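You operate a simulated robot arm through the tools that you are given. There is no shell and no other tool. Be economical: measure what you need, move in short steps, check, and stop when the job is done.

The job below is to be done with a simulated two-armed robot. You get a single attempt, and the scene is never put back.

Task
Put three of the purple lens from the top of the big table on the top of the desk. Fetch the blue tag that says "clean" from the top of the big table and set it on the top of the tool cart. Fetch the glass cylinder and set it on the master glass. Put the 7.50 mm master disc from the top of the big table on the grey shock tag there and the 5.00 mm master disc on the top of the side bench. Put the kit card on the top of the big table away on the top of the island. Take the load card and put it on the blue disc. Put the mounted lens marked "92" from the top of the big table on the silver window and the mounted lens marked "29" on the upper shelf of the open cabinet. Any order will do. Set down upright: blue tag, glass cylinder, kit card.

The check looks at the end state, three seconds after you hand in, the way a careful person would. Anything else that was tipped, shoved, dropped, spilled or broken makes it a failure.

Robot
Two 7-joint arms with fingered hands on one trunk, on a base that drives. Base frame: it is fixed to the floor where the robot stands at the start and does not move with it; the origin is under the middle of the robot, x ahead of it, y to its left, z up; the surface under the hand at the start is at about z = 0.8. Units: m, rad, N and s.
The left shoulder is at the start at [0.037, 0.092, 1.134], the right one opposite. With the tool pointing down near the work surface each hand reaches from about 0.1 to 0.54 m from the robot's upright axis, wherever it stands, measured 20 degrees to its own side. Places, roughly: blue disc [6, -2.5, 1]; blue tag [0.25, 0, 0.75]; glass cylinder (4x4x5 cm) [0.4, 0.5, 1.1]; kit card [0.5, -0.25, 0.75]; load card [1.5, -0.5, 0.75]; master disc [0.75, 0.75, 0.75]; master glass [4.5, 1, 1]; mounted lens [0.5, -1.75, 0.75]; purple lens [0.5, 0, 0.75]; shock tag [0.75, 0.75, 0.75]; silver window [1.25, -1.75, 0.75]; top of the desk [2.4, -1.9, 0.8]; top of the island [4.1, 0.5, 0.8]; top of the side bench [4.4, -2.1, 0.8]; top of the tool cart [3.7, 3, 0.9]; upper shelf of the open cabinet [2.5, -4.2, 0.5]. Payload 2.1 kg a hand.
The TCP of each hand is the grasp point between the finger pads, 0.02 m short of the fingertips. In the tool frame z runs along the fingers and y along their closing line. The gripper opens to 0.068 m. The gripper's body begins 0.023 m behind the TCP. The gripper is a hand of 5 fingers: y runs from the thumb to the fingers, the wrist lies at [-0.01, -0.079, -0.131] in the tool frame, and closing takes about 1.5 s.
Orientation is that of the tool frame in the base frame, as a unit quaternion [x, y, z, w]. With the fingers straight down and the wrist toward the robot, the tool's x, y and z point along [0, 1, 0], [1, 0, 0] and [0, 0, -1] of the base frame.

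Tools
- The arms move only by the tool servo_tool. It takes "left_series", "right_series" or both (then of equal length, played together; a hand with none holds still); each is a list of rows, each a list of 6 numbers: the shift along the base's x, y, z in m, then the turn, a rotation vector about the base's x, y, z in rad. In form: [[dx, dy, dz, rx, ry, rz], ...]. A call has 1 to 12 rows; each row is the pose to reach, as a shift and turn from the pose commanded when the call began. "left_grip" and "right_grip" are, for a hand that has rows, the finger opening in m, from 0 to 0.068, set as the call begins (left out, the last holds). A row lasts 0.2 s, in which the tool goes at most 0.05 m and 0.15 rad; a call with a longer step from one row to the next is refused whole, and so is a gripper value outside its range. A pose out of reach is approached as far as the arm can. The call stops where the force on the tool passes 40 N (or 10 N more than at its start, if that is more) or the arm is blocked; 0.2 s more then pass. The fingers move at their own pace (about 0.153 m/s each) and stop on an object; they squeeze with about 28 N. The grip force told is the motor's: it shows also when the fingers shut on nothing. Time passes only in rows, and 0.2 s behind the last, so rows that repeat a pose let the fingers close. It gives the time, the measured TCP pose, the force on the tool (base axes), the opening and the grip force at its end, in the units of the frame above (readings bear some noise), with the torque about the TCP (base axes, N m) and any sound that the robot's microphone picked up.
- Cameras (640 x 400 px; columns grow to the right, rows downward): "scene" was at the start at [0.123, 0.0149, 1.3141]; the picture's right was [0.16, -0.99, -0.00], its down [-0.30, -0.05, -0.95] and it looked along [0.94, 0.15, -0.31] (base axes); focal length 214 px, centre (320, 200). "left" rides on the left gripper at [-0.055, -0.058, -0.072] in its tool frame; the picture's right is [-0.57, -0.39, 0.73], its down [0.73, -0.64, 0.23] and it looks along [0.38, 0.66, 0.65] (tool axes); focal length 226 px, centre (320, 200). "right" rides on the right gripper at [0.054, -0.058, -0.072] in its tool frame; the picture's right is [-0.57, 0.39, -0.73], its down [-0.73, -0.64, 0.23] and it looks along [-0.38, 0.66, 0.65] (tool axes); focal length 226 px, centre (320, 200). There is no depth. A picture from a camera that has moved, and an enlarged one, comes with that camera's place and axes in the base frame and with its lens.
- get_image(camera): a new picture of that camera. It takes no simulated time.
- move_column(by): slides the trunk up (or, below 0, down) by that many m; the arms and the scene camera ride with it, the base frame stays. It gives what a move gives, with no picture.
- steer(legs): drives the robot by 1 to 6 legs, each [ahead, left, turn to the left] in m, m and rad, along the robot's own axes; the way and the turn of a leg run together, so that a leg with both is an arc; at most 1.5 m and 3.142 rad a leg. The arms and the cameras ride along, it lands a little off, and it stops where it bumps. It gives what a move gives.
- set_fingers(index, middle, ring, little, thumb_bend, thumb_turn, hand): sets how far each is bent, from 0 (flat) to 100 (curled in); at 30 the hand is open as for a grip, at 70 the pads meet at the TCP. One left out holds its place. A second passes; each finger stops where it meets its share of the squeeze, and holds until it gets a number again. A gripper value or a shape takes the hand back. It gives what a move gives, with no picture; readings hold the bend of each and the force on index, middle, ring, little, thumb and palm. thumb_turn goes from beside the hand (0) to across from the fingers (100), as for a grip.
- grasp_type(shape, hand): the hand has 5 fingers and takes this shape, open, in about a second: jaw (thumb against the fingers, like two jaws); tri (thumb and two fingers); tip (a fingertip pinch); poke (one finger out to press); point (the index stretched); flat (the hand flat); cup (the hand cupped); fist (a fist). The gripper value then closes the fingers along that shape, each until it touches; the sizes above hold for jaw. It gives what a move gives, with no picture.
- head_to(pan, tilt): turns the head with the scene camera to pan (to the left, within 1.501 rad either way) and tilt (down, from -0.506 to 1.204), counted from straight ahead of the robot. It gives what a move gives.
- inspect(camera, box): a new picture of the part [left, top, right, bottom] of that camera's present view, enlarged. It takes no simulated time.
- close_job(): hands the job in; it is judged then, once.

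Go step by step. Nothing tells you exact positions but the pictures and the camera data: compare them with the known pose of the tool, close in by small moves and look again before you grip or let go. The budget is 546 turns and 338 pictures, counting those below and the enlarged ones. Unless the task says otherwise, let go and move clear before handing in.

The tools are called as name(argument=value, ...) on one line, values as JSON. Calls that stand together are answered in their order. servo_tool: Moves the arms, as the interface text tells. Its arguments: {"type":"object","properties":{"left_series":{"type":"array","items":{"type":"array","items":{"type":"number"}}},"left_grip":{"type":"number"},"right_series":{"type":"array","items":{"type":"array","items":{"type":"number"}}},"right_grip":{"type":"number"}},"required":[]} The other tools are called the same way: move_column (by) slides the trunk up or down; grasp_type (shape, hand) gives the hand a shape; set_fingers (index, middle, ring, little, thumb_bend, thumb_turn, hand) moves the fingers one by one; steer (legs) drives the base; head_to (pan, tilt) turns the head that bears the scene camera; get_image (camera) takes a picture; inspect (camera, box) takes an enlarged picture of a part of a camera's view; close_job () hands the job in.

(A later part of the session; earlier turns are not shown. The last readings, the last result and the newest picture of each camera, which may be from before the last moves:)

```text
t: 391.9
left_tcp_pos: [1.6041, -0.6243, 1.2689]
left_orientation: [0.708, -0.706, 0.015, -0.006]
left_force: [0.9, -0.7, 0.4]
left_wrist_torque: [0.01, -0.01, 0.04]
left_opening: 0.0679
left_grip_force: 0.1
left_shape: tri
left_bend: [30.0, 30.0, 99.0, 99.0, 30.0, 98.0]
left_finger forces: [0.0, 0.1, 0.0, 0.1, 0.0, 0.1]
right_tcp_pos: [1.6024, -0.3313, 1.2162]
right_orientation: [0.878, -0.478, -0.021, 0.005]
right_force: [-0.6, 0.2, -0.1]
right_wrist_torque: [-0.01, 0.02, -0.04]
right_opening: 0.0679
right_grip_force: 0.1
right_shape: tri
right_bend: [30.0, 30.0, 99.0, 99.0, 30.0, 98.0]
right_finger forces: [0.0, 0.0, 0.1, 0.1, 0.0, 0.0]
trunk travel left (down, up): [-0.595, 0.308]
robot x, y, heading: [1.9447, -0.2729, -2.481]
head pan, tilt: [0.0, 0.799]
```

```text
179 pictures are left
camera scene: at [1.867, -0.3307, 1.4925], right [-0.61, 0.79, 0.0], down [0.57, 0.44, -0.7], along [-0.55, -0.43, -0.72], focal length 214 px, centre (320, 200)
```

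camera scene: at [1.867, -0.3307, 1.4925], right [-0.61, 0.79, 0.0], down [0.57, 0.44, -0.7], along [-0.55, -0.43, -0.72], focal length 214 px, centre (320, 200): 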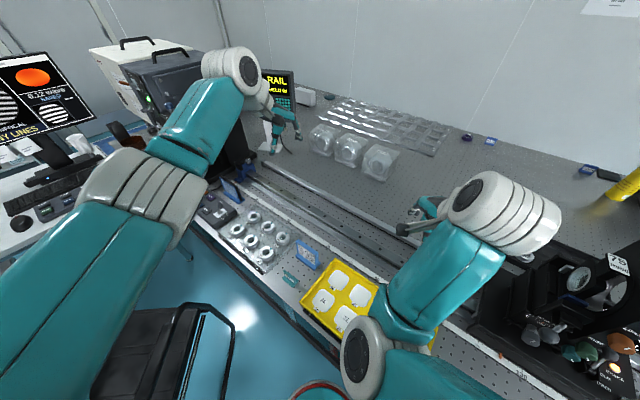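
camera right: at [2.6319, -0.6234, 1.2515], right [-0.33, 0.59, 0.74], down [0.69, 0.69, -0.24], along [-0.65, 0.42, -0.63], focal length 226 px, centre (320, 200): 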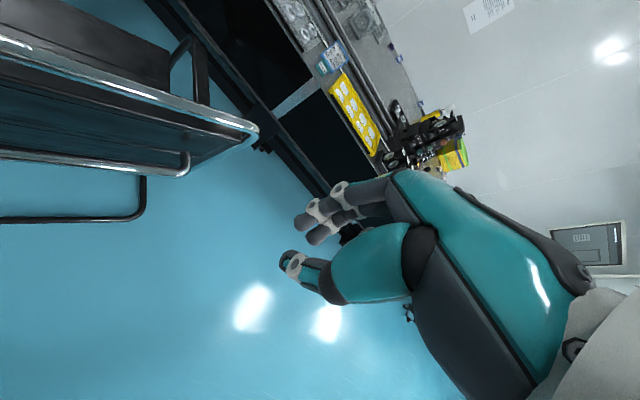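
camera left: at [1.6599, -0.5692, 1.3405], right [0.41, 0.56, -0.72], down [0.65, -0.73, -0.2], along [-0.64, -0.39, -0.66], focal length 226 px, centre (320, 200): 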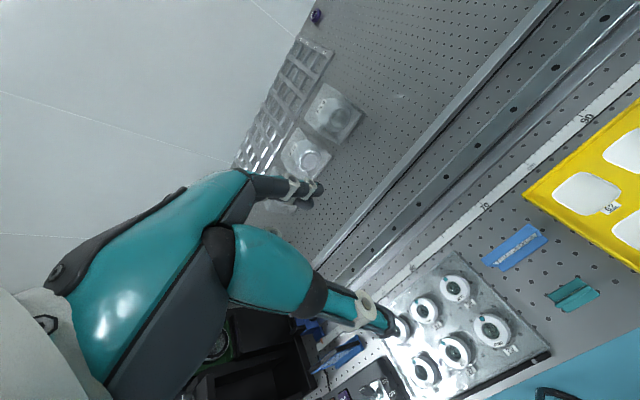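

servo_tool(left_series=[[-0.004, 0.015, -0.03, 0, 0, 0], [-0.009, 0.03, -0.06, 0, 0, 0], [-0.009, 0.03, -0.09, 0, 0, 0]])

move_column(by=-0.2)

get_image(camera="left")

get_image(camera="scene")

```text
t: 392.6
left_tcp_pos: [1.595, -0.5959, 1.1788]
left_orientation: [0.709, -0.705, 0.014, -0.008]
left_force: [-0.7, 0.3, 0.2]
left_wrist_torque: [-0.01, 0.0, -0.02]
left_opening: 0.0679
left_grip_force: 0.1
left_shape: tri
left_bend: [30.0, 30.0, 99.0, 99.0, 30.0, 98.0]
left_finger forces: [0.0, 0.0, 0.1, 0.0, 0.1, 0.0]
right_tcp_pos: [1.6024, -0.3322, 1.2159]
right_orientation: [0.878, -0.477, -0.021, 0.005]
right_force: [0.2, 0.0, 0.2]
right_wrist_torque: [-0.01, -0.01, -0.04]
right_opening: 0.0681
right_grip_force: 0.1
right_shape: tri
right_bend: [30.0, 30.0, 99.0, 99.0, 30.0, 98.0]
right_finger forces: [0.0, 0.0, 0.1, 0.0, 0.0, 0.0]
trunk travel left (down, up): [-0.595, 0.308]
robot x, y, heading: [1.9425, -0.273, -2.48]
head pan, tilt: [0.0, 0.799]
```

```text
t: 394.8
left_tcp_pos: [1.5956, -0.5945, 0.9773]
left_orientation: [0.708, -0.706, 0.014, -0.007]
left_force: [0.6, 0.3, 0.1]
left_wrist_torque: [0.0, 0.03, -0.01]
left_opening: 0.0677
left_grip_force: 0.1
left_shape: tri
left_bend: [30.0, 30.0, 99.0, 99.0, 30.0, 98.0]
left_finger forces: [0.1, 0.1, 0.0, 0.0, 0.1, 0.0]
right_tcp_pos: [1.5991, -0.3316, 1.0073]
right_orientation: [0.877, -0.48, -0.019, -0.008]
right_force: [0.1, 0.0, -0.2]
right_wrist_torque: [0.01, 0.02, -0.03]
right_opening: 0.068
right_grip_force: 0.0
right_shape: tri
right_bend: [30.0, 30.0, 99.0, 99.0, 30.0, 98.0]
right_finger forces: [0.0, 0.0, 0.2, 0.1, 0.0, 0.0]
trunk travel left (down, up): [-0.395, 0.508]
robot x, y, heading: [1.9518, -0.2728, -2.479]
head pan, tilt: [0.0, 0.799]
```

```text
178 pictures are left
camera left: at [1.6517, -0.5399, 1.0504], right [0.41, 0.56, -0.72], down [0.65, -0.73, -0.2], along [-0.64, -0.39, -0.66], focal length 226 px, centre (320, 200)
```

left: 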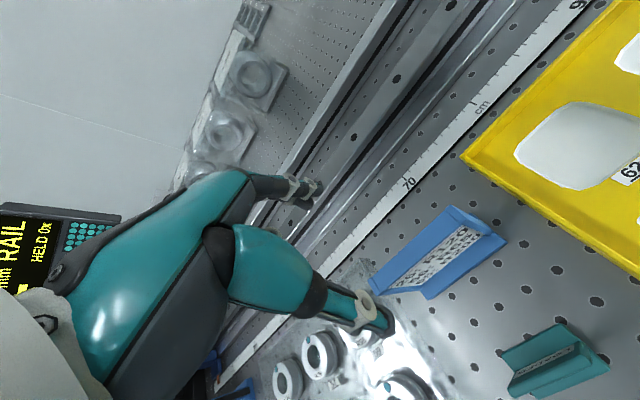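

```text
177 pictures are left
camera scene: at [1.8552, -0.3405, 1.2918], right [-0.61, 0.79, 0.0], down [0.57, 0.44, -0.7], along [-0.55, -0.43, -0.72], focal length 214 px, centre (320, 200)
```

scene: 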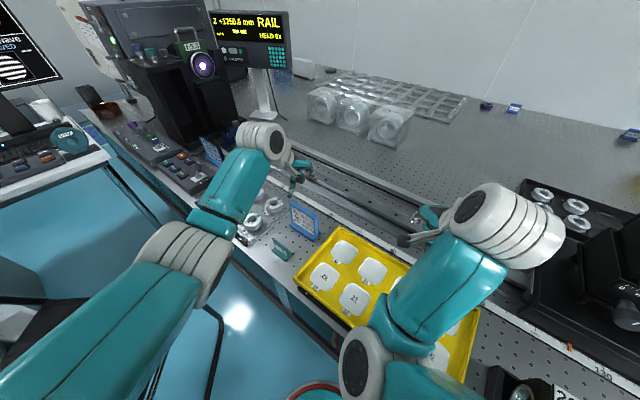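

Aligned. I lower the left hand by the arm to grip height and close.

servo_tool(left_series=[[0, 0, -0.03, 0, 0, 0], [0, -0.001, -0.06, 0, 0, 0], [0, -0.001, -0.085, 0, 0, 0]])

get_image(camera="left")

```text
t: 395.6
left_tcp_pos: [1.5953, -0.5978, 0.8933]
left_orientation: [0.708, -0.706, 0.015, -0.007]
left_force: [-0.1, 0.0, 0.1]
left_wrist_torque: [-0.02, -0.03, 0.0]
left_opening: 0.0677
left_grip_force: 0.0
left_shape: tri
left_bend: [30.0, 30.0, 99.0, 99.0, 30.0, 98.0]
left_finger forces: [0.0, 0.0, 0.0, 0.0, 0.1, 0.0]
right_tcp_pos: [1.5994, -0.3315, 1.0068]
right_orientation: [0.878, -0.479, -0.02, -0.008]
right_force: [0.3, -0.6, -0.6]
right_wrist_torque: [0.0, 0.01, -0.04]
right_opening: 0.068
right_grip_force: 0.1
right_shape: tri
right_bend: [30.0, 30.0, 99.0, 99.0, 30.0, 98.0]
right_finger forces: [0.1, 0.0, 0.0, 0.1, 0.0, 0.0]
trunk travel left (down, up): [-0.395, 0.508]
robot x, y, heading: [1.9423, -0.2691, -2.479]
head pan, tilt: [0.0, 0.799]
```

```text
176 pictures are left
camera left: at [1.6515, -0.5418, 0.9652], right [0.41, 0.56, -0.72], down [0.65, -0.73, -0.2], along [-0.64, -0.39, -0.66], focal length 226 px, centre (320, 200)
```

left: 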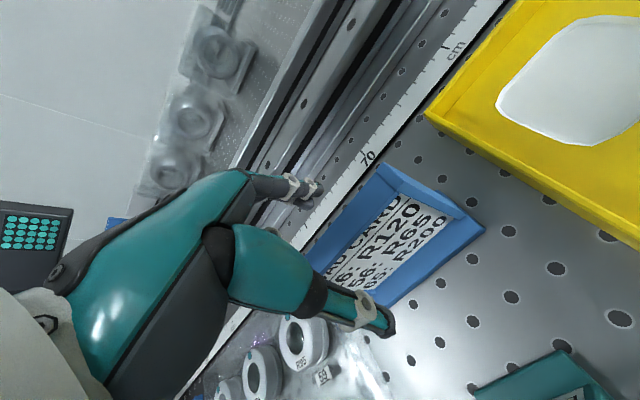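

servo_tool(left_series=[[0, 0, -0.012, 0, 0, 0], [0, 0, -0.024, 0, 0, 0]])

servo_tool(left_series=[[0, 0, 0, 0, 0, 0], [0, 0, 0, 0, 0, 0], [0, 0, 0, 0, 0, 0]], left_grip=0.03)

get_image(camera="left")

```text
t: 396.2
left_tcp_pos: [1.5956, -0.5963, 0.8672]
left_orientation: [0.709, -0.705, 0.015, -0.008]
left_force: [0.9, 0.1, 0.7]
left_wrist_torque: [0.0, -0.01, -0.03]
left_opening: 0.0679
left_grip_force: 0.1
left_shape: tri
left_bend: [30.0, 30.0, 99.0, 99.0, 30.0, 98.0]
left_finger forces: [0.0, 0.1, 0.0, 0.0, 0.0, 0.0]
right_tcp_pos: [1.5985, -0.3319, 1.0067]
right_orientation: [0.877, -0.479, -0.021, -0.009]
right_force: [1.0, 0.3, -0.5]
right_wrist_torque: [-0.01, -0.03, 0.0]
right_opening: 0.0682
right_grip_force: 0.0
right_shape: tri
right_bend: [30.0, 30.0, 99.0, 99.0, 30.0, 98.0]
right_finger forces: [0.0, 0.0, 0.0, 0.0, 0.0, 0.0]
trunk travel left (down, up): [-0.395, 0.508]
robot x, y, heading: [1.9416, -0.2726, -2.479]
head pan, tilt: [0.0, 0.799]
```

```text
t: 397.0
left_tcp_pos: [1.5953, -0.5969, 0.8695]
left_orientation: [0.709, -0.705, 0.015, -0.006]
left_force: [0.2, 0.6, -0.6]
left_wrist_torque: [0.01, 0.0, -0.02]
left_opening: 0.0303
left_grip_force: 0.0
left_shape: tri
left_bend: [74.0, 47.0, 99.0, 99.0, 72.0, 100.0]
left_finger forces: [0.0, 0.1, 0.0, 0.0, 0.1, 0.1]
right_tcp_pos: [1.599, -0.3319, 1.0072]
right_orientation: [0.877, -0.479, -0.021, -0.008]
right_force: [-0.4, -0.6, 0.2]
right_wrist_torque: [0.0, -0.01, 0.03]
right_opening: 0.0678
right_grip_force: 0.1
right_shape: tri
right_bend: [30.0, 30.0, 99.0, 99.0, 30.0, 98.0]
right_finger forces: [0.1, 0.0, 0.1, 0.0, 0.1, 0.1]
trunk travel left (down, up): [-0.395, 0.508]
robot x, y, heading: [1.9462, -0.2696, -2.482]
head pan, tilt: [0.0, 0.799]
```

```text
175 pictures are left
camera left: at [1.6512, -0.5413, 0.9416], right [0.41, 0.56, -0.72], down [0.65, -0.73, -0.2], along [-0.64, -0.39, -0.66], focal length 226 px, centre (320, 200)
```

left: 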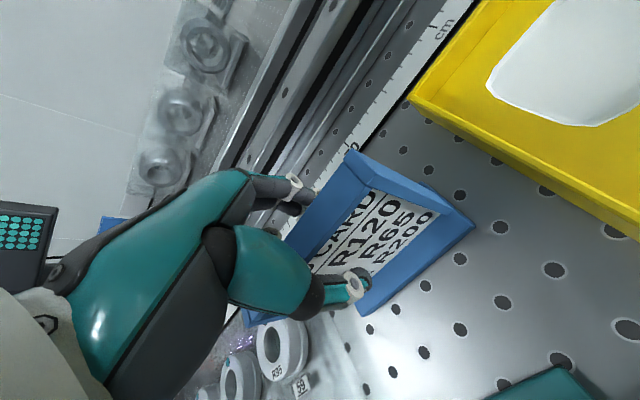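

servo_tool(left_series=[[0, 0, 0, 0, 0, 0], [0, 0, 0, 0, 0, 0], [0, 0, 0, 0, 0, 0]], left_grip=0.012)

get_image(camera="left")

```text
t: 397.8
left_tcp_pos: [1.5953, -0.5971, 0.8683]
left_orientation: [0.708, -0.706, 0.015, -0.007]
left_force: [-0.1, -0.1, 0.8]
left_wrist_torque: [-0.02, 0.01, 0.0]
left_opening: 0.0123
left_grip_force: 0.1
left_shape: tri
left_bend: [73.0, 60.0, 99.0, 99.0, 74.0, 100.0]
left_finger forces: [0.0, 0.1, 0.9, 0.1, 0.6, 0.0]
right_tcp_pos: [1.5996, -0.3318, 1.0073]
right_orientation: [0.877, -0.479, -0.021, -0.008]
right_force: [0.0, -0.5, -0.6]
right_wrist_torque: [0.01, 0.01, -0.01]
right_opening: 0.0678
right_grip_force: 0.1
right_shape: tri
right_bend: [30.0, 30.0, 99.0, 99.0, 30.0, 98.0]
right_finger forces: [0.0, 0.0, 0.1, 0.0, 0.1, 0.0]
trunk travel left (down, up): [-0.395, 0.508]
robot x, y, heading: [1.9437, -0.2701, -2.483]
head pan, tilt: [0.0, 0.799]
```

```text
174 pictures are left
camera left: at [1.6512, -0.5413, 0.9416], right [0.41, 0.56, -0.72], down [0.65, -0.73, -0.2], along [-0.64, -0.39, -0.66], focal length 226 px, centre (320, 200)
```

left: 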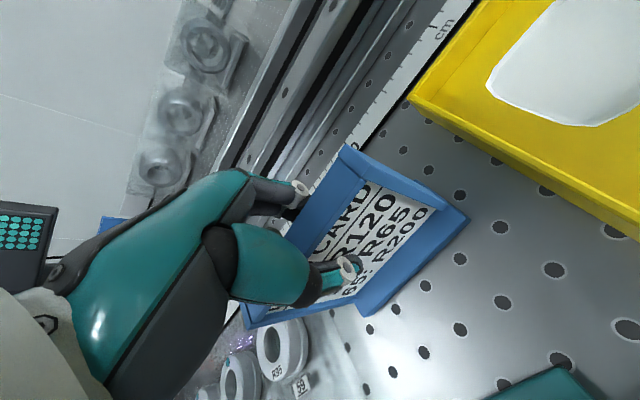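

servo_tool(left_series=[[0, 0, 0, 0, 0, 0], [0, 0, 0, 0, 0, 0], [0, 0, 0, 0, 0, 0], [0, 0, 0, 0, 0, 0]], left_grip=0.0)

get_image(camera="left")

inspect(camera="scene", box=[210, 130, 370, 290])

```text
t: 398.8
left_tcp_pos: [1.5954, -0.597, 0.8687]
left_orientation: [0.709, -0.706, 0.015, -0.007]
left_force: [-0.7, 0.5, 0.4]
left_wrist_torque: [-0.01, -0.03, -0.02]
left_opening: 0.0001
left_grip_force: 28.4
left_shape: tri
left_bend: [70.0, 70.0, 100.0, 100.0, 74.0, 100.0]
left_finger forces: [12.1, 12.6, 0.4, 0.0, 25.2, 0.0]
right_tcp_pos: [1.5986, -0.3317, 1.0078]
right_orientation: [0.877, -0.48, -0.02, -0.008]
right_force: [0.0, 0.3, 0.0]
right_wrist_torque: [0.03, 0.0, 0.02]
right_opening: 0.068
right_grip_force: 0.1
right_shape: tri
right_bend: [30.0, 30.0, 99.0, 99.0, 30.0, 98.0]
right_finger forces: [0.1, 0.0, 0.0, 0.1, 0.0, 0.0]
trunk travel left (down, up): [-0.395, 0.508]
robot x, y, heading: [1.95, -0.2742, -2.484]
head pan, tilt: [0.0, 0.799]
```

```text
173 pictures are left
camera left: at [1.6511, -0.5413, 0.9416], right [0.41, 0.56, -0.72], down [0.65, -0.73, -0.2], along [-0.64, -0.39, -0.66], focal length 226 px, centre (320, 200)
```

left: 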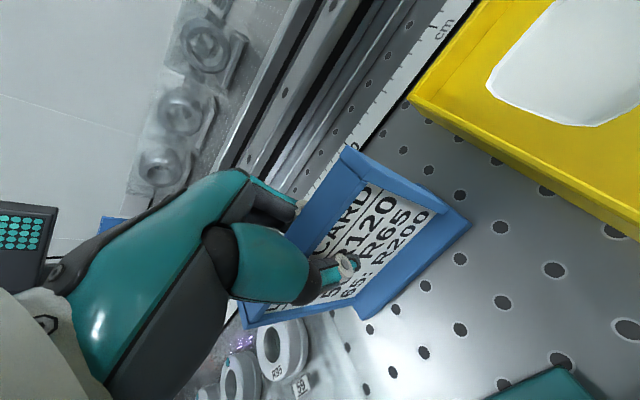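

```text
2.50 times, centred on (290, 210) of scene
camera zoom: at [1.8551, -0.3406, 1.2917], right [-0.61, 0.79, 0.0], down [0.57, 0.44, -0.7], along [-0.55, -0.43, -0.72], focal length 536 px, centre (395, 175)
```

zoom: 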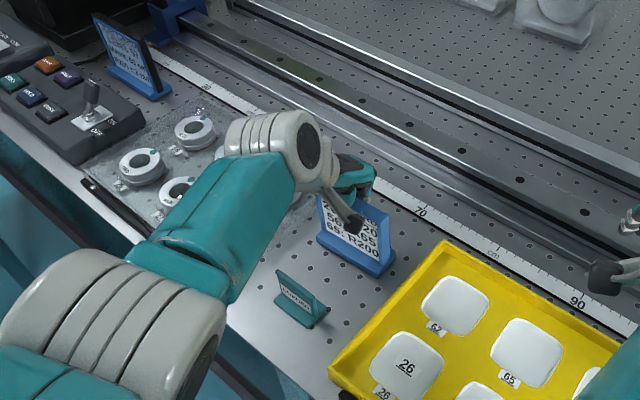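

The tri grip holds the load card squarely with no twisting. I lift it.

servo_tool(left_series=[[0, 0, 0.02, 0, 0, 0], [0, 0, 0.05, 0, 0, 0], [0, 0, 0.09, 0, 0, 0], [0, 0, 0.13, 0, 0, 0]])

move_column(by=0.25)

get_image(camera="scene")

```text
t: 399.8
left_tcp_pos: [1.5948, -0.5982, 0.9986]
left_orientation: [0.709, -0.705, 0.014, -0.006]
left_force: [0.1, 0.4, -0.1]
left_wrist_torque: [0.0, -0.02, 0.02]
left_opening: 0.0
left_grip_force: 28.8
left_shape: tri
left_bend: [70.0, 70.0, 100.0, 100.0, 74.0, 100.0]
left_finger forces: [12.4, 12.7, 0.4, 0.0, 25.5, 0.0]
right_tcp_pos: [1.5985, -0.3314, 1.0059]
right_orientation: [0.878, -0.479, -0.021, -0.009]
right_force: [-0.2, 0.5, 0.1]
right_wrist_torque: [0.01, -0.03, -0.01]
right_opening: 0.068
right_grip_force: 0.1
right_shape: tri
right_bend: [30.0, 30.0, 99.0, 99.0, 30.0, 98.0]
right_finger forces: [0.1, 0.0, 0.0, 0.0, 0.0, 0.0]
trunk travel left (down, up): [-0.395, 0.508]
robot x, y, heading: [1.943, -0.2702, -2.481]
head pan, tilt: [0.0, 0.799]
```

```text
t: 402.4
left_tcp_pos: [1.5955, -0.5971, 1.2476]
left_orientation: [0.709, -0.705, 0.014, -0.007]
left_force: [0.3, -0.1, -1.0]
left_wrist_torque: [-0.01, 0.01, -0.01]
left_opening: 0.0
left_grip_force: 28.0
left_shape: tri
left_bend: [70.0, 70.0, 100.0, 100.0, 74.0, 100.0]
left_finger forces: [12.6, 12.6, 0.4, 0.1, 25.6, 0.0]
right_tcp_pos: [1.5999, -0.3342, 1.2573]
right_orientation: [0.879, -0.477, -0.016, -0.007]
right_force: [-0.4, 0.6, 0.2]
right_wrist_torque: [0.01, -0.02, 0.01]
right_opening: 0.0677
right_grip_force: 0.0
right_shape: tri
right_bend: [30.0, 30.0, 99.0, 99.0, 30.0, 98.0]
right_finger forces: [0.1, 0.0, 0.0, 0.0, 0.1, 0.1]
trunk travel left (down, up): [-0.645, 0.258]
robot x, y, heading: [1.9439, -0.2742, -2.475]
head pan, tilt: [0.0, 0.799]
```

```text
171 pictures are left
camera scene: at [1.8687, -0.33, 1.5425], right [-0.61, 0.79, 0.0], down [0.57, 0.44, -0.7], along [-0.55, -0.43, -0.72], focal length 214 px, centre (320, 200)
```

scene: 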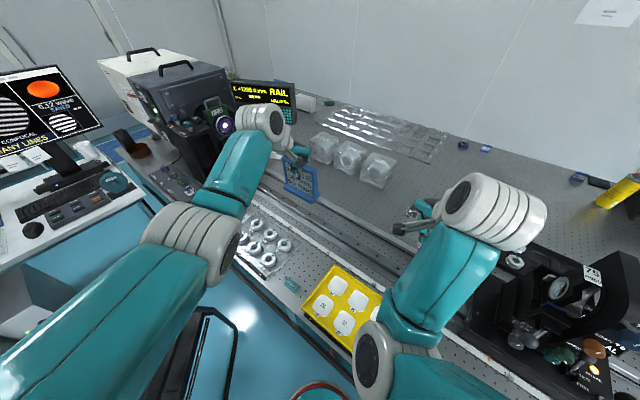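

The load card is held. With my right hand free, I'll also handle the master discs at the table's left end. I drive around there.

steer(legs=[[-0.6, 0, 0], [0, 0, 0.905], [-1.25, 0, 0], [0, -1.0, 0]])

head_to(pan=-0.2, tilt=0.55)

get_image(camera="scene")

```text
t: 418.8
left_tcp_pos: [1.4634, 0.8641, 1.2485]
left_orientation: [0.948, -0.319, 0.01, -0.013]
left_force: [-0.9, -0.3, -0.7]
left_wrist_torque: [0.0, 0.0, -0.03]
left_opening: 0.0
left_grip_force: 27.9
left_shape: tri
left_bend: [70.0, 70.0, 100.0, 100.0, 74.0, 100.0]
left_finger forces: [12.4, 12.4, 0.4, 0.0, 25.4, 0.0]
right_tcp_pos: [1.2579, 1.0276, 1.2572]
right_orientation: [0.999, -0.04, -0.018, 0.0]
right_force: [0.8, 0.4, 0.2]
right_wrist_torque: [0.01, 0.0, -0.02]
right_opening: 0.0685
right_grip_force: 0.1
right_shape: tri
right_bend: [30.0, 30.0, 99.0, 99.0, 30.0, 98.0]
right_finger forces: [0.1, 0.0, 0.1, 0.0, 0.1, 0.0]
trunk travel left (down, up): [-0.645, 0.258]
robot x, y, heading: [1.4163, 1.3403, -1.563]
head pan, tilt: [0.0, 0.799]
```

```text
t: 419.6
left_tcp_pos: [1.4626, 0.8637, 1.2476]
left_orientation: [0.948, -0.319, 0.009, -0.013]
left_force: [0.6, 0.1, -1.3]
left_wrist_torque: [0.0, -0.01, 0.02]
left_opening: 0.0
left_grip_force: 27.9
left_shape: tri
left_bend: [70.0, 70.0, 100.0, 100.0, 74.0, 100.0]
left_finger forces: [12.3, 12.4, 0.4, 0.0, 25.4, 0.0]
right_tcp_pos: [1.2583, 1.0276, 1.2577]
right_orientation: [0.999, -0.04, -0.017, 0.001]
right_force: [0.0, -0.6, 0.9]
right_wrist_torque: [-0.01, -0.04, 0.01]
right_opening: 0.0677
right_grip_force: 0.0
right_shape: tri
right_bend: [30.0, 30.0, 99.0, 99.0, 30.0, 98.0]
right_finger forces: [0.1, 0.0, 0.0, 0.0, 0.0, 0.0]
trunk travel left (down, up): [-0.645, 0.258]
robot x, y, heading: [1.4174, 1.3436, -1.562]
head pan, tilt: [-0.201, 0.55]
```

```text
170 pictures are left
camera scene: at [1.3992, 1.2372, 1.5638], right [-0.98, 0.19, 0.0], down [0.1, 0.51, -0.85], along [-0.16, -0.84, -0.52], focal length 214 px, centre (320, 200)
```

scene: 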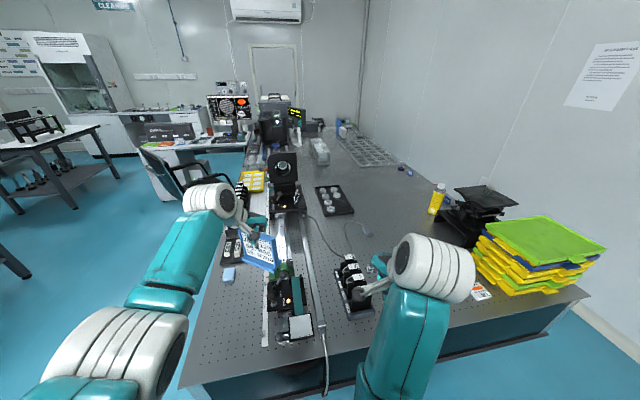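

steer(legs=[[0, -0.55, 0]])

head_to(pan=0, tilt=0.85)

get_image(camera="scene")

inspect(camera="scene", box=[220, 140, 420, 280])

```text
t: 422.7
left_tcp_pos: [0.9115, 0.8608, 1.2486]
left_orientation: [0.947, -0.32, 0.01, -0.012]
left_force: [0.5, 0.2, -0.3]
left_wrist_torque: [0.0, 0.0, 0.02]
left_opening: 0.0003
left_grip_force: 27.7
left_shape: tri
left_bend: [70.0, 70.0, 100.0, 100.0, 74.0, 100.0]
left_finger forces: [12.4, 12.4, 0.4, 0.1, 25.5, 0.1]
right_tcp_pos: [0.7072, 1.0253, 1.2566]
right_orientation: [0.999, -0.041, -0.017, 0.001]
right_force: [0.6, -0.2, -0.1]
right_wrist_torque: [0.0, 0.01, -0.02]
right_opening: 0.068
right_grip_force: 0.1
right_shape: tri
right_bend: [30.0, 30.0, 99.0, 99.0, 30.0, 98.0]
right_finger forces: [0.0, 0.0, 0.0, 0.1, 0.0, 0.1]
trunk travel left (down, up): [-0.645, 0.258]
robot x, y, heading: [0.8673, 1.3316, -1.569]
head pan, tilt: [-0.201, 0.55]
```

```text
t: 423.5
left_tcp_pos: [0.9123, 0.8611, 1.2481]
left_orientation: [0.947, -0.32, 0.01, -0.013]
left_force: [0.5, -0.3, -0.2]
left_wrist_torque: [-0.02, 0.03, 0.01]
left_opening: 0.0001
left_grip_force: 28.1
left_shape: tri
left_bend: [70.0, 70.0, 100.0, 100.0, 74.0, 100.0]
left_finger forces: [12.4, 12.4, 0.4, 0.0, 25.4, 0.0]
right_tcp_pos: [0.7077, 1.0255, 1.2573]
right_orientation: [0.999, -0.041, -0.018, 0.0]
right_force: [0.3, 0.1, 0.3]
right_wrist_torque: [0.0, 0.02, -0.01]
right_opening: 0.0677
right_grip_force: 0.0
right_shape: tri
right_bend: [30.0, 30.0, 99.0, 99.0, 30.0, 98.0]
right_finger forces: [0.0, 0.0, 0.0, 0.0, 0.1, 0.0]
trunk travel left (down, up): [-0.645, 0.258]
robot x, y, heading: [0.868, 1.3321, -1.568]
head pan, tilt: [0.0, 0.85]
```

```text
169 pictures are left
camera scene: at [0.8668, 1.2443, 1.5386], right [-1.0, 0.0, 0.0], down [0.0, 0.75, -0.66], along [0.0, -0.66, -0.75], focal length 214 px, centre (320, 200)
```

scene: 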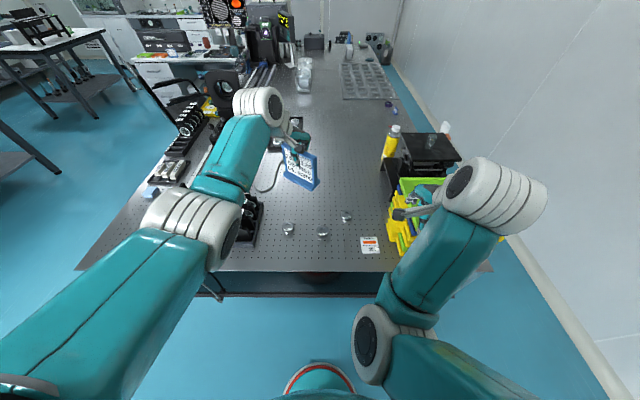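

```text
2.86 times, centred on (320, 210) of scene
camera zoom: at [0.8668, 1.2443, 1.5386], right [-1.0, 0.0, 0.0], down [0.0, 0.75, -0.66], along [0.0, -0.66, -0.75], focal length 613 px, centre (320, 171)
```

zoom: 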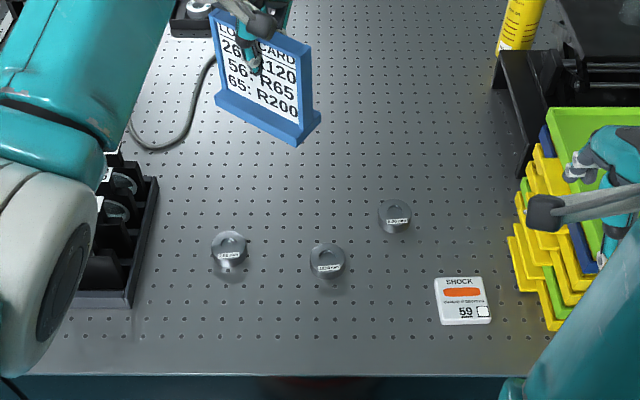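

inspect(camera="scene", box=[280, 205, 380, 260])

inspect(camera="scene", box=[278, 218, 302, 238])

inspect(camera="scene", box=[312, 206, 358, 242])

```text
6.40 times, centred on (330, 232) of scene
camera zoom: at [0.8668, 1.2443, 1.5386], right [-1.0, 0.0, 0.0], down [0.0, 0.75, -0.66], along [0.0, -0.66, -0.75], focal length 1373 px, centre (256, -8)
```

zoom: 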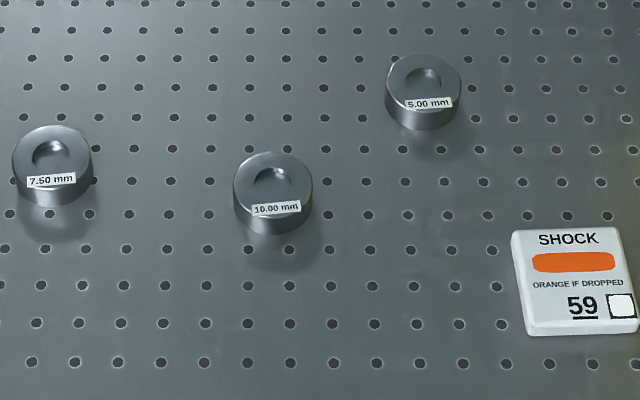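

```text
16.00 times, centred on (290, 228) of scene
camera zoom: at [0.8668, 1.2443, 1.5386], right [-1.0, 0.0, 0.0], down [0.0, 0.75, -0.66], along [0.0, -0.66, -0.75], focal length 3432 px, centre (800, -248)
```

zoom: 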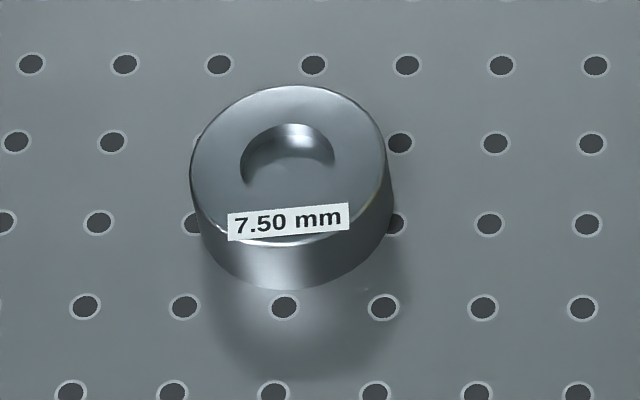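

```text
11.11 times, centred on (335, 224) of scene
camera zoom: at [0.8668, 1.2443, 1.5386], right [-1.0, 0.0, 0.0], down [0.0, 0.75, -0.66], along [0.0, -0.66, -0.75], focal length 2383 px, centre (153, -67)
```

zoom: 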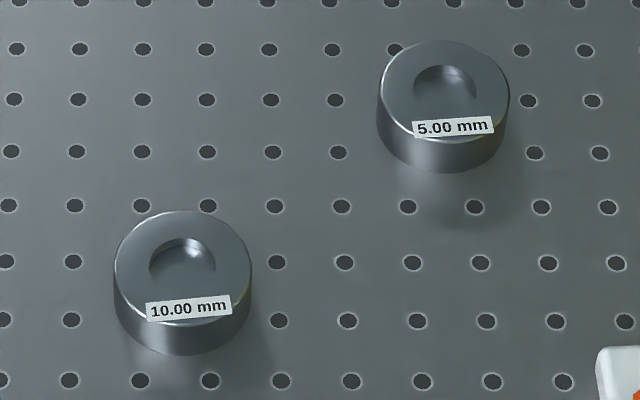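

Left disc is 7.50, middle 10.00, right-back 5.00, and the shock tag is at (0.674, 0.829). First I lift the left hand out of the way and position the right hand over the 7.50 disc at (0.996, 0.749).

servo_tool(left_series=[[0, 0.03, 0.02, 0, 0, 0], [0.01, 0.06, 0.04, 0, 0, 0], [0.02, 0.09, 0.06, 0, 0, 0], [0.03, 0.12, 0.08, 0, 0, 0], [0.04, 0.14, 0.1, 0, 0, 0]], right_series=[[0.01, -0.03, -0.02, 0, 0.01, 0], [0.02, -0.06, -0.04, 0, 0.02, 0], [0.03, -0.09, -0.06, 0, 0.03, 0.02], [0.04, -0.12, -0.08, 0, 0.034, 0.05], [0.05, -0.15, -0.1, 0, 0.034, 0.08]])

steer(legs=[[0.08, 0.225, 0]])

get_image(camera="scene")

get_image(camera="right")

```text
t: 424.7
left_tcp_pos: [0.9524, 1.0026, 1.3478]
left_orientation: [0.947, -0.32, 0.009, -0.012]
left_force: [0.6, -0.3, 0.6]
left_wrist_torque: [0.01, 0.0, -0.01]
left_opening: 0.0
left_grip_force: 28.0
left_shape: tri
left_bend: [70.0, 70.0, 100.0, 100.0, 74.0, 100.0]
left_finger forces: [13.3, 11.9, 0.0, 0.1, 25.5, 0.0]
right_tcp_pos: [0.7588, 0.8746, 1.1571]
right_orientation: [0.999, -0.002, -0.034, 0.003]
right_force: [-0.6, 0.3, 0.0]
right_wrist_torque: [-0.04, 0.01, 0.02]
right_opening: 0.0677
right_grip_force: 0.1
right_shape: tri
right_bend: [30.0, 30.0, 99.0, 99.0, 30.0, 98.0]
right_finger forces: [0.0, 0.0, 0.1, 0.0, 0.1, 0.0]
trunk travel left (down, up): [-0.645, 0.258]
robot x, y, heading: [0.8696, 1.3358, -1.57]
head pan, tilt: [0.0, 0.85]
```

```text
t: 426.5
left_tcp_pos: [1.1793, 0.9212, 1.3477]
left_orientation: [0.947, -0.32, 0.009, -0.011]
left_force: [-1.1, -0.7, -0.1]
left_wrist_torque: [0.02, 0.01, 0.02]
left_opening: 0.0001
left_grip_force: 28.1
left_shape: tri
left_bend: [70.0, 70.0, 100.0, 100.0, 74.0, 100.0]
left_finger forces: [13.3, 12.1, 0.0, 0.0, 25.3, 0.0]
right_tcp_pos: [0.9855, 0.7964, 1.1557]
right_orientation: [0.999, 0.0, -0.035, 0.003]
right_force: [-0.5, 0.1, 0.3]
right_wrist_torque: [-0.01, -0.03, 0.01]
right_opening: 0.068
right_grip_force: 0.1
right_shape: tri
right_bend: [30.0, 30.0, 99.0, 99.0, 30.0, 98.0]
right_finger forces: [0.0, 0.1, 0.0, 0.0, 0.0, 0.1]
trunk travel left (down, up): [-0.645, 0.258]
robot x, y, heading: [1.096, 1.2558, -1.564]
head pan, tilt: [0.0, 0.85]
```

```text
164 pictures are left
camera scene: at [1.0944, 1.1646, 1.5385], right [-1.0, -0.01, 0.0], down [0.0, 0.75, -0.66], along [0.0, -0.66, -0.75], focal length 214 px, centre (320, 200)
```

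scene: 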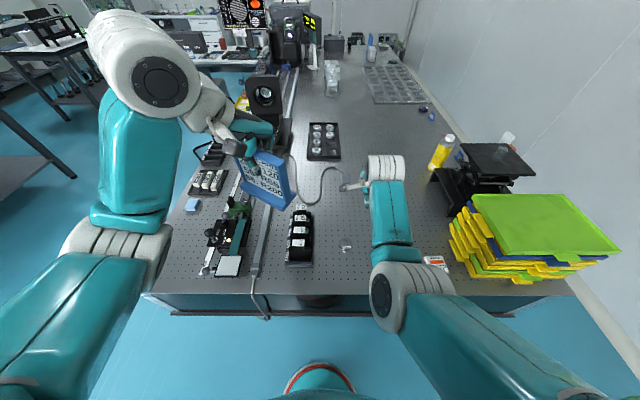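

```text
163 pictures are left
camera right: at [1.0444, 0.854, 1.223], right [-0.51, -0.38, 0.77], down [-0.75, 0.64, -0.18], along [-0.42, -0.67, -0.62], focal length 226 px, centre (320, 200)
```

right: 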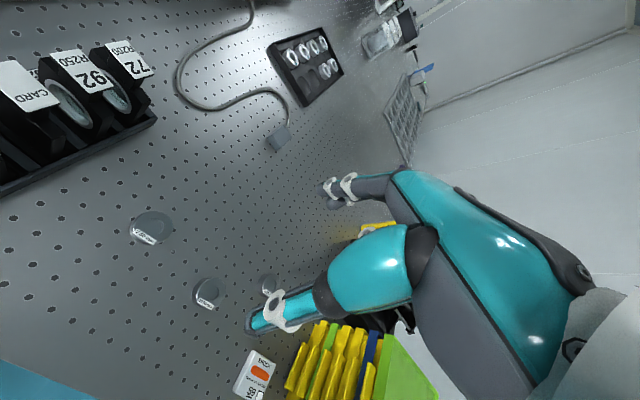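

servo_tool(right_series=[[0.005, -0.02, -0.02, 0, -0.035, 0], [0.012, -0.044, -0.04, 0, -0.07, 0]])

move_column(by=-0.22)

get_image(camera="right")

```text
t: 427.1
left_tcp_pos: [1.178, 0.9225, 1.3491]
left_orientation: [0.947, -0.32, 0.009, -0.013]
left_force: [0.0, 0.5, 0.1]
left_wrist_torque: [0.01, -0.01, 0.02]
left_opening: 0.0
left_grip_force: 28.1
left_shape: tri
left_bend: [70.0, 70.0, 100.0, 100.0, 74.0, 100.0]
left_finger forces: [13.2, 12.0, 0.0, 0.0, 25.4, 0.0]
right_tcp_pos: [0.9945, 0.7632, 1.1213]
right_orientation: [1.0, -0.002, 0.001, 0.004]
right_force: [0.0, 0.4, 0.2]
right_wrist_torque: [0.02, -0.03, -0.02]
right_opening: 0.068
right_grip_force: 0.1
right_shape: tri
right_bend: [30.0, 30.0, 99.0, 99.0, 30.0, 98.0]
right_finger forces: [0.0, 0.0, 0.1, 0.1, 0.1, 0.0]
right hand out of reach, approached as far as the arm can: row 2
trunk travel left (down, up): [-0.645, 0.258]
robot x, y, heading: [1.0941, 1.2543, -1.56]
head pan, tilt: [0.0, 0.85]
```

```text
t: 429.4
left_tcp_pos: [1.179, 0.922, 1.1281]
left_orientation: [0.947, -0.32, 0.009, -0.011]
left_force: [-0.3, 0.1, -0.3]
left_wrist_torque: [0.0, -0.03, -0.01]
left_opening: 0.0002
left_grip_force: 27.8
left_shape: tri
left_bend: [70.0, 70.0, 100.0, 100.0, 74.0, 100.0]
left_finger forces: [13.4, 12.0, 0.0, 0.0, 25.4, 0.0]
right_tcp_pos: [0.9944, 0.7643, 0.8985]
right_orientation: [1.0, -0.001, 0.0, 0.002]
right_force: [0.1, 0.5, -0.6]
right_wrist_torque: [0.01, -0.03, 0.0]
right_opening: 0.0679
right_grip_force: 0.0
right_shape: tri
right_bend: [30.0, 30.0, 99.0, 99.0, 30.0, 98.0]
right_finger forces: [0.0, 0.0, 0.0, 0.0, 0.1, 0.0]
trunk travel left (down, up): [-0.425, 0.478]
robot x, y, heading: [1.0961, 1.255, -1.565]
head pan, tilt: [0.0, 0.85]
```

```text
162 pictures are left
camera right: at [1.0486, 0.8222, 0.9706], right [-0.57, -0.38, 0.73], down [-0.73, 0.64, -0.23], along [-0.38, -0.67, -0.64], focal length 226 px, centre (320, 200)
```

right: 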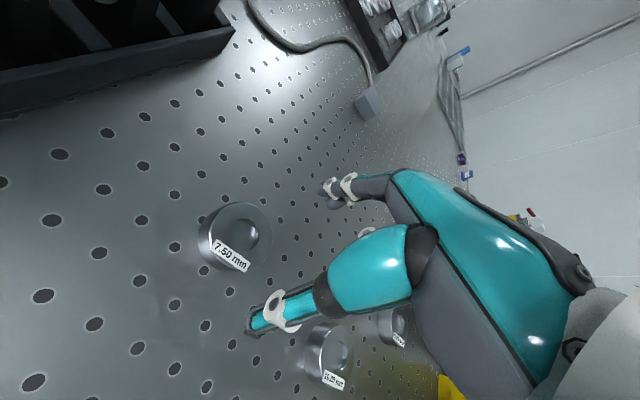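

steer(legs=[[0.015, 0, 0]])

servo_tool(right_series=[[0.006, 0.002, 0, 0, 0, 0], [0.006, 0.002, 0, 0, 0, 0]])

move_column(by=-0.045)

get_image(camera="right")

```text
t: 430.2
left_tcp_pos: [1.1788, 0.9066, 1.1278]
left_orientation: [0.947, -0.32, 0.01, -0.012]
left_force: [0.6, 0.3, -0.7]
left_wrist_torque: [-0.02, 0.03, -0.02]
left_opening: 0.0
left_grip_force: 28.0
left_shape: tri
left_bend: [70.0, 70.0, 100.0, 100.0, 74.0, 100.0]
left_finger forces: [13.3, 11.9, 0.0, 0.1, 25.5, 0.1]
right_tcp_pos: [0.9944, 0.7479, 0.8992]
right_orientation: [1.0, 0.0, 0.001, 0.001]
right_force: [-0.5, 0.1, -0.5]
right_wrist_torque: [-0.01, 0.01, 0.0]
right_opening: 0.0679
right_grip_force: 0.2
right_shape: tri
right_bend: [30.0, 30.0, 99.0, 99.0, 30.0, 98.0]
right_finger forces: [0.1, 0.1, 0.1, 0.0, 0.0, 0.0]
trunk travel left (down, up): [-0.425, 0.478]
robot x, y, heading: [1.0948, 1.2431, -1.568]
head pan, tilt: [0.0, 0.85]
```

```text
t: 430.8
left_tcp_pos: [1.1796, 0.9064, 1.1282]
left_orientation: [0.947, -0.321, 0.01, -0.012]
left_force: [0.7, -0.2, -0.8]
left_wrist_torque: [-0.02, 0.02, 0.01]
left_opening: 0.0004
left_grip_force: 28.2
left_shape: tri
left_bend: [70.0, 70.0, 100.0, 100.0, 74.0, 100.0]
left_finger forces: [13.5, 11.9, 0.1, 0.0, 25.4, 0.0]
right_tcp_pos: [1.0001, 0.7514, 0.8992]
right_orientation: [1.0, -0.001, 0.0, 0.002]
right_force: [-0.1, 0.2, 0.1]
right_wrist_torque: [0.02, 0.02, 0.02]
right_opening: 0.0678
right_grip_force: 0.1
right_shape: tri
right_bend: [30.0, 30.0, 99.0, 99.0, 30.0, 98.0]
right_finger forces: [0.0, 0.1, 0.1, 0.1, 0.1, 0.1]
trunk travel left (down, up): [-0.425, 0.478]
robot x, y, heading: [1.0965, 1.2412, -1.562]
head pan, tilt: [0.0, 0.85]
```

```text
t: 431.7
left_tcp_pos: [1.1789, 0.9073, 1.0824]
left_orientation: [0.947, -0.32, 0.01, -0.013]
left_force: [1.0, 0.3, -0.4]
left_wrist_torque: [-0.02, 0.0, 0.0]
left_opening: 0.0004
left_grip_force: 27.5
left_shape: tri
left_bend: [70.0, 70.0, 100.0, 100.0, 74.0, 100.0]
left_finger forces: [13.6, 11.7, 0.1, 0.1, 25.4, 0.0]
right_tcp_pos: [1.0013, 0.7515, 0.8535]
right_orientation: [1.0, 0.0, 0.001, 0.003]
right_force: [0.3, 0.5, 0.4]
right_wrist_torque: [0.04, -0.03, 0.01]
right_opening: 0.0679
right_grip_force: 0.1
right_shape: tri
right_bend: [30.0, 30.0, 99.0, 99.0, 30.0, 98.0]
right_finger forces: [0.0, 0.1, 0.1, 0.1, 0.0, 0.0]
trunk travel left (down, up): [-0.38, 0.523]
robot x, y, heading: [1.0929, 1.2419, -1.563]
head pan, tilt: [0.0, 0.85]
```

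```text
161 pictures are left
camera right: at [1.0546, 0.809, 0.9255], right [-0.57, -0.38, 0.73], down [-0.73, 0.64, -0.23], along [-0.38, -0.67, -0.64], focal length 226 px, centre (320, 200)
```

right: 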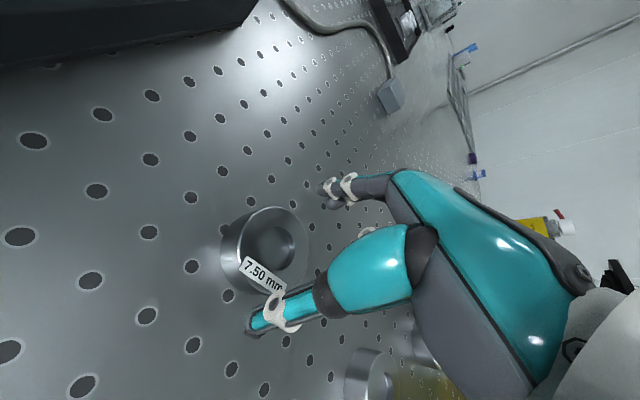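

Aligned. I lower and close on the 7.50 disc.

move_column(by=-0.032)

servo_tool(right_series=[[0, 0, 0, 0, 0, 0], [0, 0, 0, 0, 0, 0], [0, 0, 0, 0, 0, 0], [0, 0, 0, 0, 0, 0], [0, 0, 0, 0, 0, 0], [0, 0, 0, 0, 0, 0], [0, 0, 0, 0, 0, 0]], right_grip=0.02)

get_image(camera="right")

```text
t: 432.5
left_tcp_pos: [1.1781, 0.9073, 1.0513]
left_orientation: [0.947, -0.32, 0.009, -0.012]
left_force: [-0.2, -0.2, -1.1]
left_wrist_torque: [-0.02, 0.0, 0.02]
left_opening: 0.0
left_grip_force: 27.3
left_shape: tri
left_bend: [70.0, 70.0, 100.0, 100.0, 74.0, 100.0]
left_finger forces: [13.8, 11.5, 0.0, 0.0, 25.3, 0.0]
right_tcp_pos: [1.0005, 0.7524, 0.8225]
right_orientation: [1.0, -0.001, 0.001, 0.002]
right_force: [0.7, 0.4, 0.0]
right_wrist_torque: [0.03, 0.01, -0.01]
right_opening: 0.0679
right_grip_force: 0.2
right_shape: tri
right_bend: [30.0, 30.0, 99.0, 99.0, 30.0, 98.0]
right_finger forces: [0.0, 0.0, 0.0, 0.1, 0.0, 0.1]
trunk travel left (down, up): [-0.348, 0.555]
robot x, y, heading: [1.0919, 1.2417, -1.566]
head pan, tilt: [0.0, 0.85]
```

```text
t: 434.1
left_tcp_pos: [1.1789, 0.9064, 1.0513]
left_orientation: [0.947, -0.32, 0.009, -0.013]
left_force: [0.1, -1.0, -0.7]
left_wrist_torque: [-0.02, 0.01, -0.01]
left_opening: 0.0
left_grip_force: 27.8
left_shape: tri
left_bend: [70.0, 70.0, 100.0, 100.0, 74.0, 100.0]
left_finger forces: [13.8, 11.6, 0.0, 0.1, 25.4, 0.0]
right_tcp_pos: [1.0004, 0.7508, 0.8225]
right_orientation: [1.0, -0.001, 0.001, 0.002]
right_force: [-0.3, 0.6, 0.2]
right_wrist_torque: [-0.05, 0.01, 0.01]
right_opening: 0.0415
right_grip_force: 28.0
right_shape: tri
right_bend: [74.0, 40.0, 100.0, 100.0, 65.0, 100.0]
right_finger forces: [12.2, 12.9, 0.0, 0.0, 25.4, 0.1]
trunk travel left (down, up): [-0.348, 0.555]
robot x, y, heading: [1.0973, 1.2406, -1.564]
head pan, tilt: [0.0, 0.85]
```

```text
160 pictures are left
camera right: at [1.0547, 0.8089, 0.8934], right [-0.57, -0.38, 0.73], down [-0.73, 0.64, -0.23], along [-0.38, -0.67, -0.64], focal length 226 px, centre (320, 200)
```

right: 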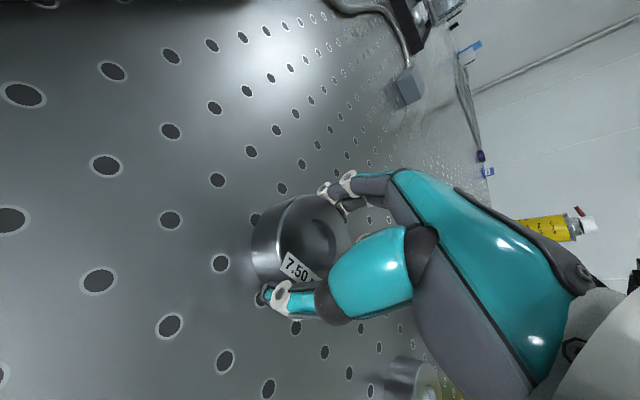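

Firm grip. I lift and carry 7.50 over to the shock tag.

move_column(by=0.15)

steer(legs=[[-0.075, -0.31, 0]])

get_image(camera="scene")

get_image(camera="right")

```text
t: 435.8
left_tcp_pos: [1.1791, 0.9066, 1.2003]
left_orientation: [0.947, -0.32, 0.01, -0.012]
left_force: [-0.6, 0.0, -0.2]
left_wrist_torque: [0.0, 0.02, 0.0]
left_opening: 0.0
left_grip_force: 27.7
left_shape: tri
left_bend: [70.0, 70.0, 100.0, 100.0, 74.0, 100.0]
left_finger forces: [13.9, 11.5, 0.0, 0.0, 25.4, 0.0]
right_tcp_pos: [1.0025, 0.7501, 0.973]
right_orientation: [1.0, -0.001, 0.001, 0.002]
right_force: [-0.5, 0.0, -3.4]
right_wrist_torque: [-0.02, 0.01, -0.03]
right_opening: 0.0416
right_grip_force: 27.9
right_shape: tri
right_bend: [74.0, 40.0, 100.0, 100.0, 65.0, 100.0]
right_finger forces: [12.2, 13.0, 0.1, 0.1, 25.3, 0.0]
trunk travel left (down, up): [-0.498, 0.405]
robot x, y, heading: [1.0953, 1.2384, -1.566]
head pan, tilt: [0.0, 0.85]
```

```text
t: 437.9
left_tcp_pos: [0.8708, 0.9802, 1.2004]
left_orientation: [0.948, -0.319, 0.01, -0.013]
left_force: [-0.2, 0.5, 0.1]
left_wrist_torque: [0.01, 0.03, -0.02]
left_opening: 0.0003
left_grip_force: 28.1
left_shape: tri
left_bend: [70.0, 70.0, 100.0, 100.0, 74.0, 100.0]
left_finger forces: [13.9, 11.5, 0.0, 0.0, 25.3, 0.0]
right_tcp_pos: [0.693, 0.824, 0.9726]
right_orientation: [1.0, 0.0, 0.001, 0.003]
right_force: [-0.8, 0.1, -1.9]
right_wrist_torque: [0.02, -0.02, 0.03]
right_opening: 0.0416
right_grip_force: 28.3
right_shape: tri
right_bend: [74.0, 40.0, 100.0, 100.0, 65.0, 100.0]
right_finger forces: [12.2, 13.0, 0.1, 0.0, 25.3, 0.0]
trunk travel left (down, up): [-0.498, 0.405]
robot x, y, heading: [0.7848, 1.3162, -1.561]
head pan, tilt: [0.0, 0.85]
```

```text
159 pictures are left
camera scene: at [0.7839, 1.2151, 1.3912], right [-1.0, -0.01, 0.0], down [-0.01, 0.75, -0.66], along [0.0, -0.66, -0.75], focal length 214 px, centre (320, 200)
```

scene: 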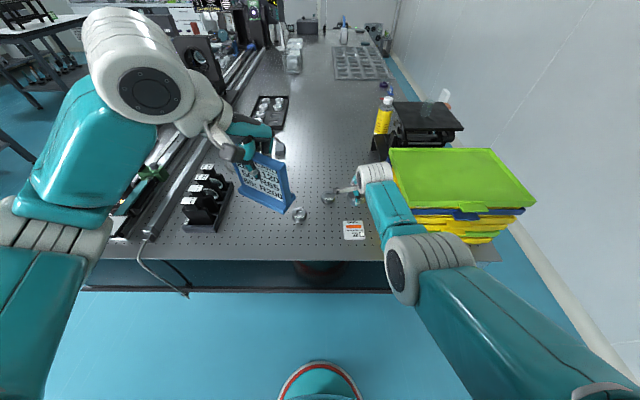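

```text
158 pictures are left
camera right: at [0.7459, 0.8819, 1.0434], right [-0.57, -0.38, 0.73], down [-0.73, 0.64, -0.23], along [-0.38, -0.67, -0.64], focal length 226 px, centre (320, 200)
```

right: 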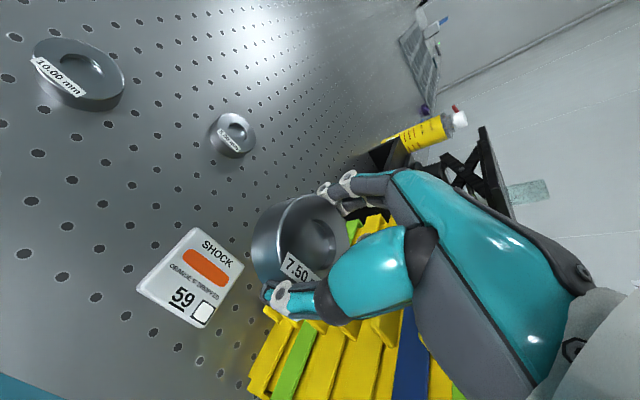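

servo_tool(right_series=[[-0.003, 0.008, 0, 0, 0, 0], [-0.003, 0.008, 0, 0, 0, 0]])

move_column(by=-0.11)

get_image(camera="right")

inspect(camera="scene", box=[300, 140, 500, 280])

```text
t: 438.5
left_tcp_pos: [0.8705, 0.9787, 1.2004]
left_orientation: [0.948, -0.319, 0.009, -0.012]
left_force: [0.7, -0.4, -0.8]
left_wrist_torque: [0.02, 0.01, 0.0]
left_opening: 0.0
left_grip_force: 28.1
left_shape: tri
left_bend: [70.0, 70.0, 100.0, 100.0, 74.0, 100.0]
left_finger forces: [13.9, 11.5, 0.0, 0.0, 25.3, 0.0]
right_tcp_pos: [0.6886, 0.8318, 0.9711]
right_orientation: [1.0, -0.001, 0.001, 0.002]
right_force: [-0.1, 0.5, -2.9]
right_wrist_torque: [-0.01, -0.01, 0.01]
right_opening: 0.0418
right_grip_force: 27.7
right_shape: tri
right_bend: [74.0, 40.0, 100.0, 100.0, 65.0, 100.0]
right_finger forces: [12.4, 13.1, 0.1, 0.1, 25.4, 0.1]
trunk travel left (down, up): [-0.498, 0.405]
robot x, y, heading: [0.7862, 1.314, -1.563]
head pan, tilt: [0.0, 0.85]
```

```text
t: 440.0
left_tcp_pos: [0.8704, 0.9798, 1.091]
left_orientation: [0.948, -0.318, 0.009, -0.012]
left_force: [-0.6, -0.1, 0.6]
left_wrist_torque: [0.03, 0.02, 0.01]
left_opening: 0.0
left_grip_force: 28.2
left_shape: tri
left_bend: [70.0, 70.0, 100.0, 100.0, 74.0, 100.0]
left_finger forces: [14.0, 11.4, 0.0, 0.0, 25.4, 0.1]
right_tcp_pos: [0.6894, 0.8332, 0.8633]
right_orientation: [1.0, 0.0, 0.001, 0.003]
right_force: [0.5, -0.2, -1.9]
right_wrist_torque: [-0.02, 0.0, 0.01]
right_opening: 0.0417
right_grip_force: 28.3
right_shape: tri
right_bend: [74.0, 40.0, 100.0, 100.0, 65.0, 100.0]
right_finger forces: [12.2, 13.0, 0.0, 0.1, 25.3, 0.1]
trunk travel left (down, up): [-0.388, 0.515]
robot x, y, heading: [0.7862, 1.3157, -1.566]
head pan, tilt: [0.0, 0.85]
```

```text
157 pictures are left
camera right: at [0.7432, 0.89, 0.9334], right [-0.57, -0.38, 0.73], down [-0.73, 0.64, -0.23], along [-0.38, -0.67, -0.64], focal length 226 px, centre (320, 200)
```

right: 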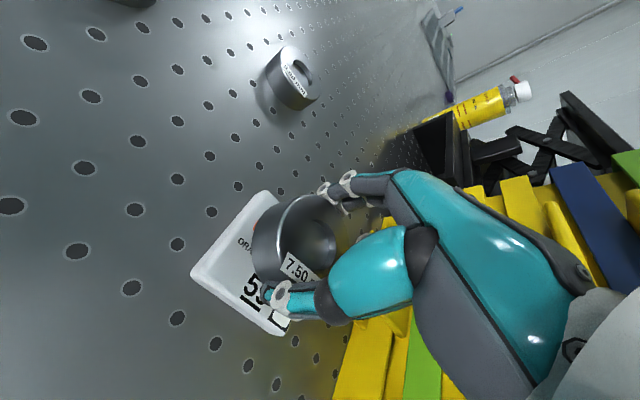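

```text
2.86 times, centred on (400, 210) of scene
camera zoom: at [0.7844, 1.2046, 1.2807], right [-1.0, -0.01, 0.0], down [-0.01, 0.75, -0.66], along [0.0, -0.66, -0.75], focal length 613 px, centre (91, 171)
```

zoom: 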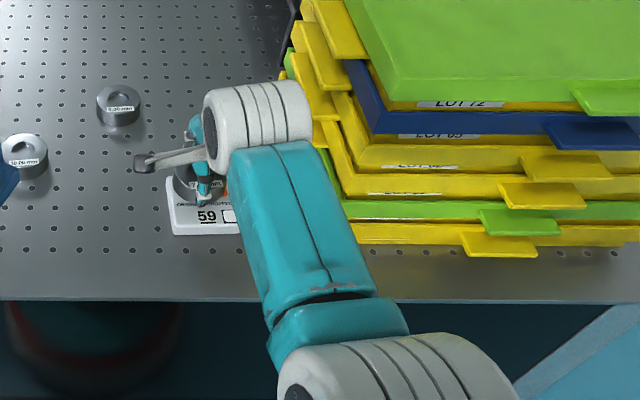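

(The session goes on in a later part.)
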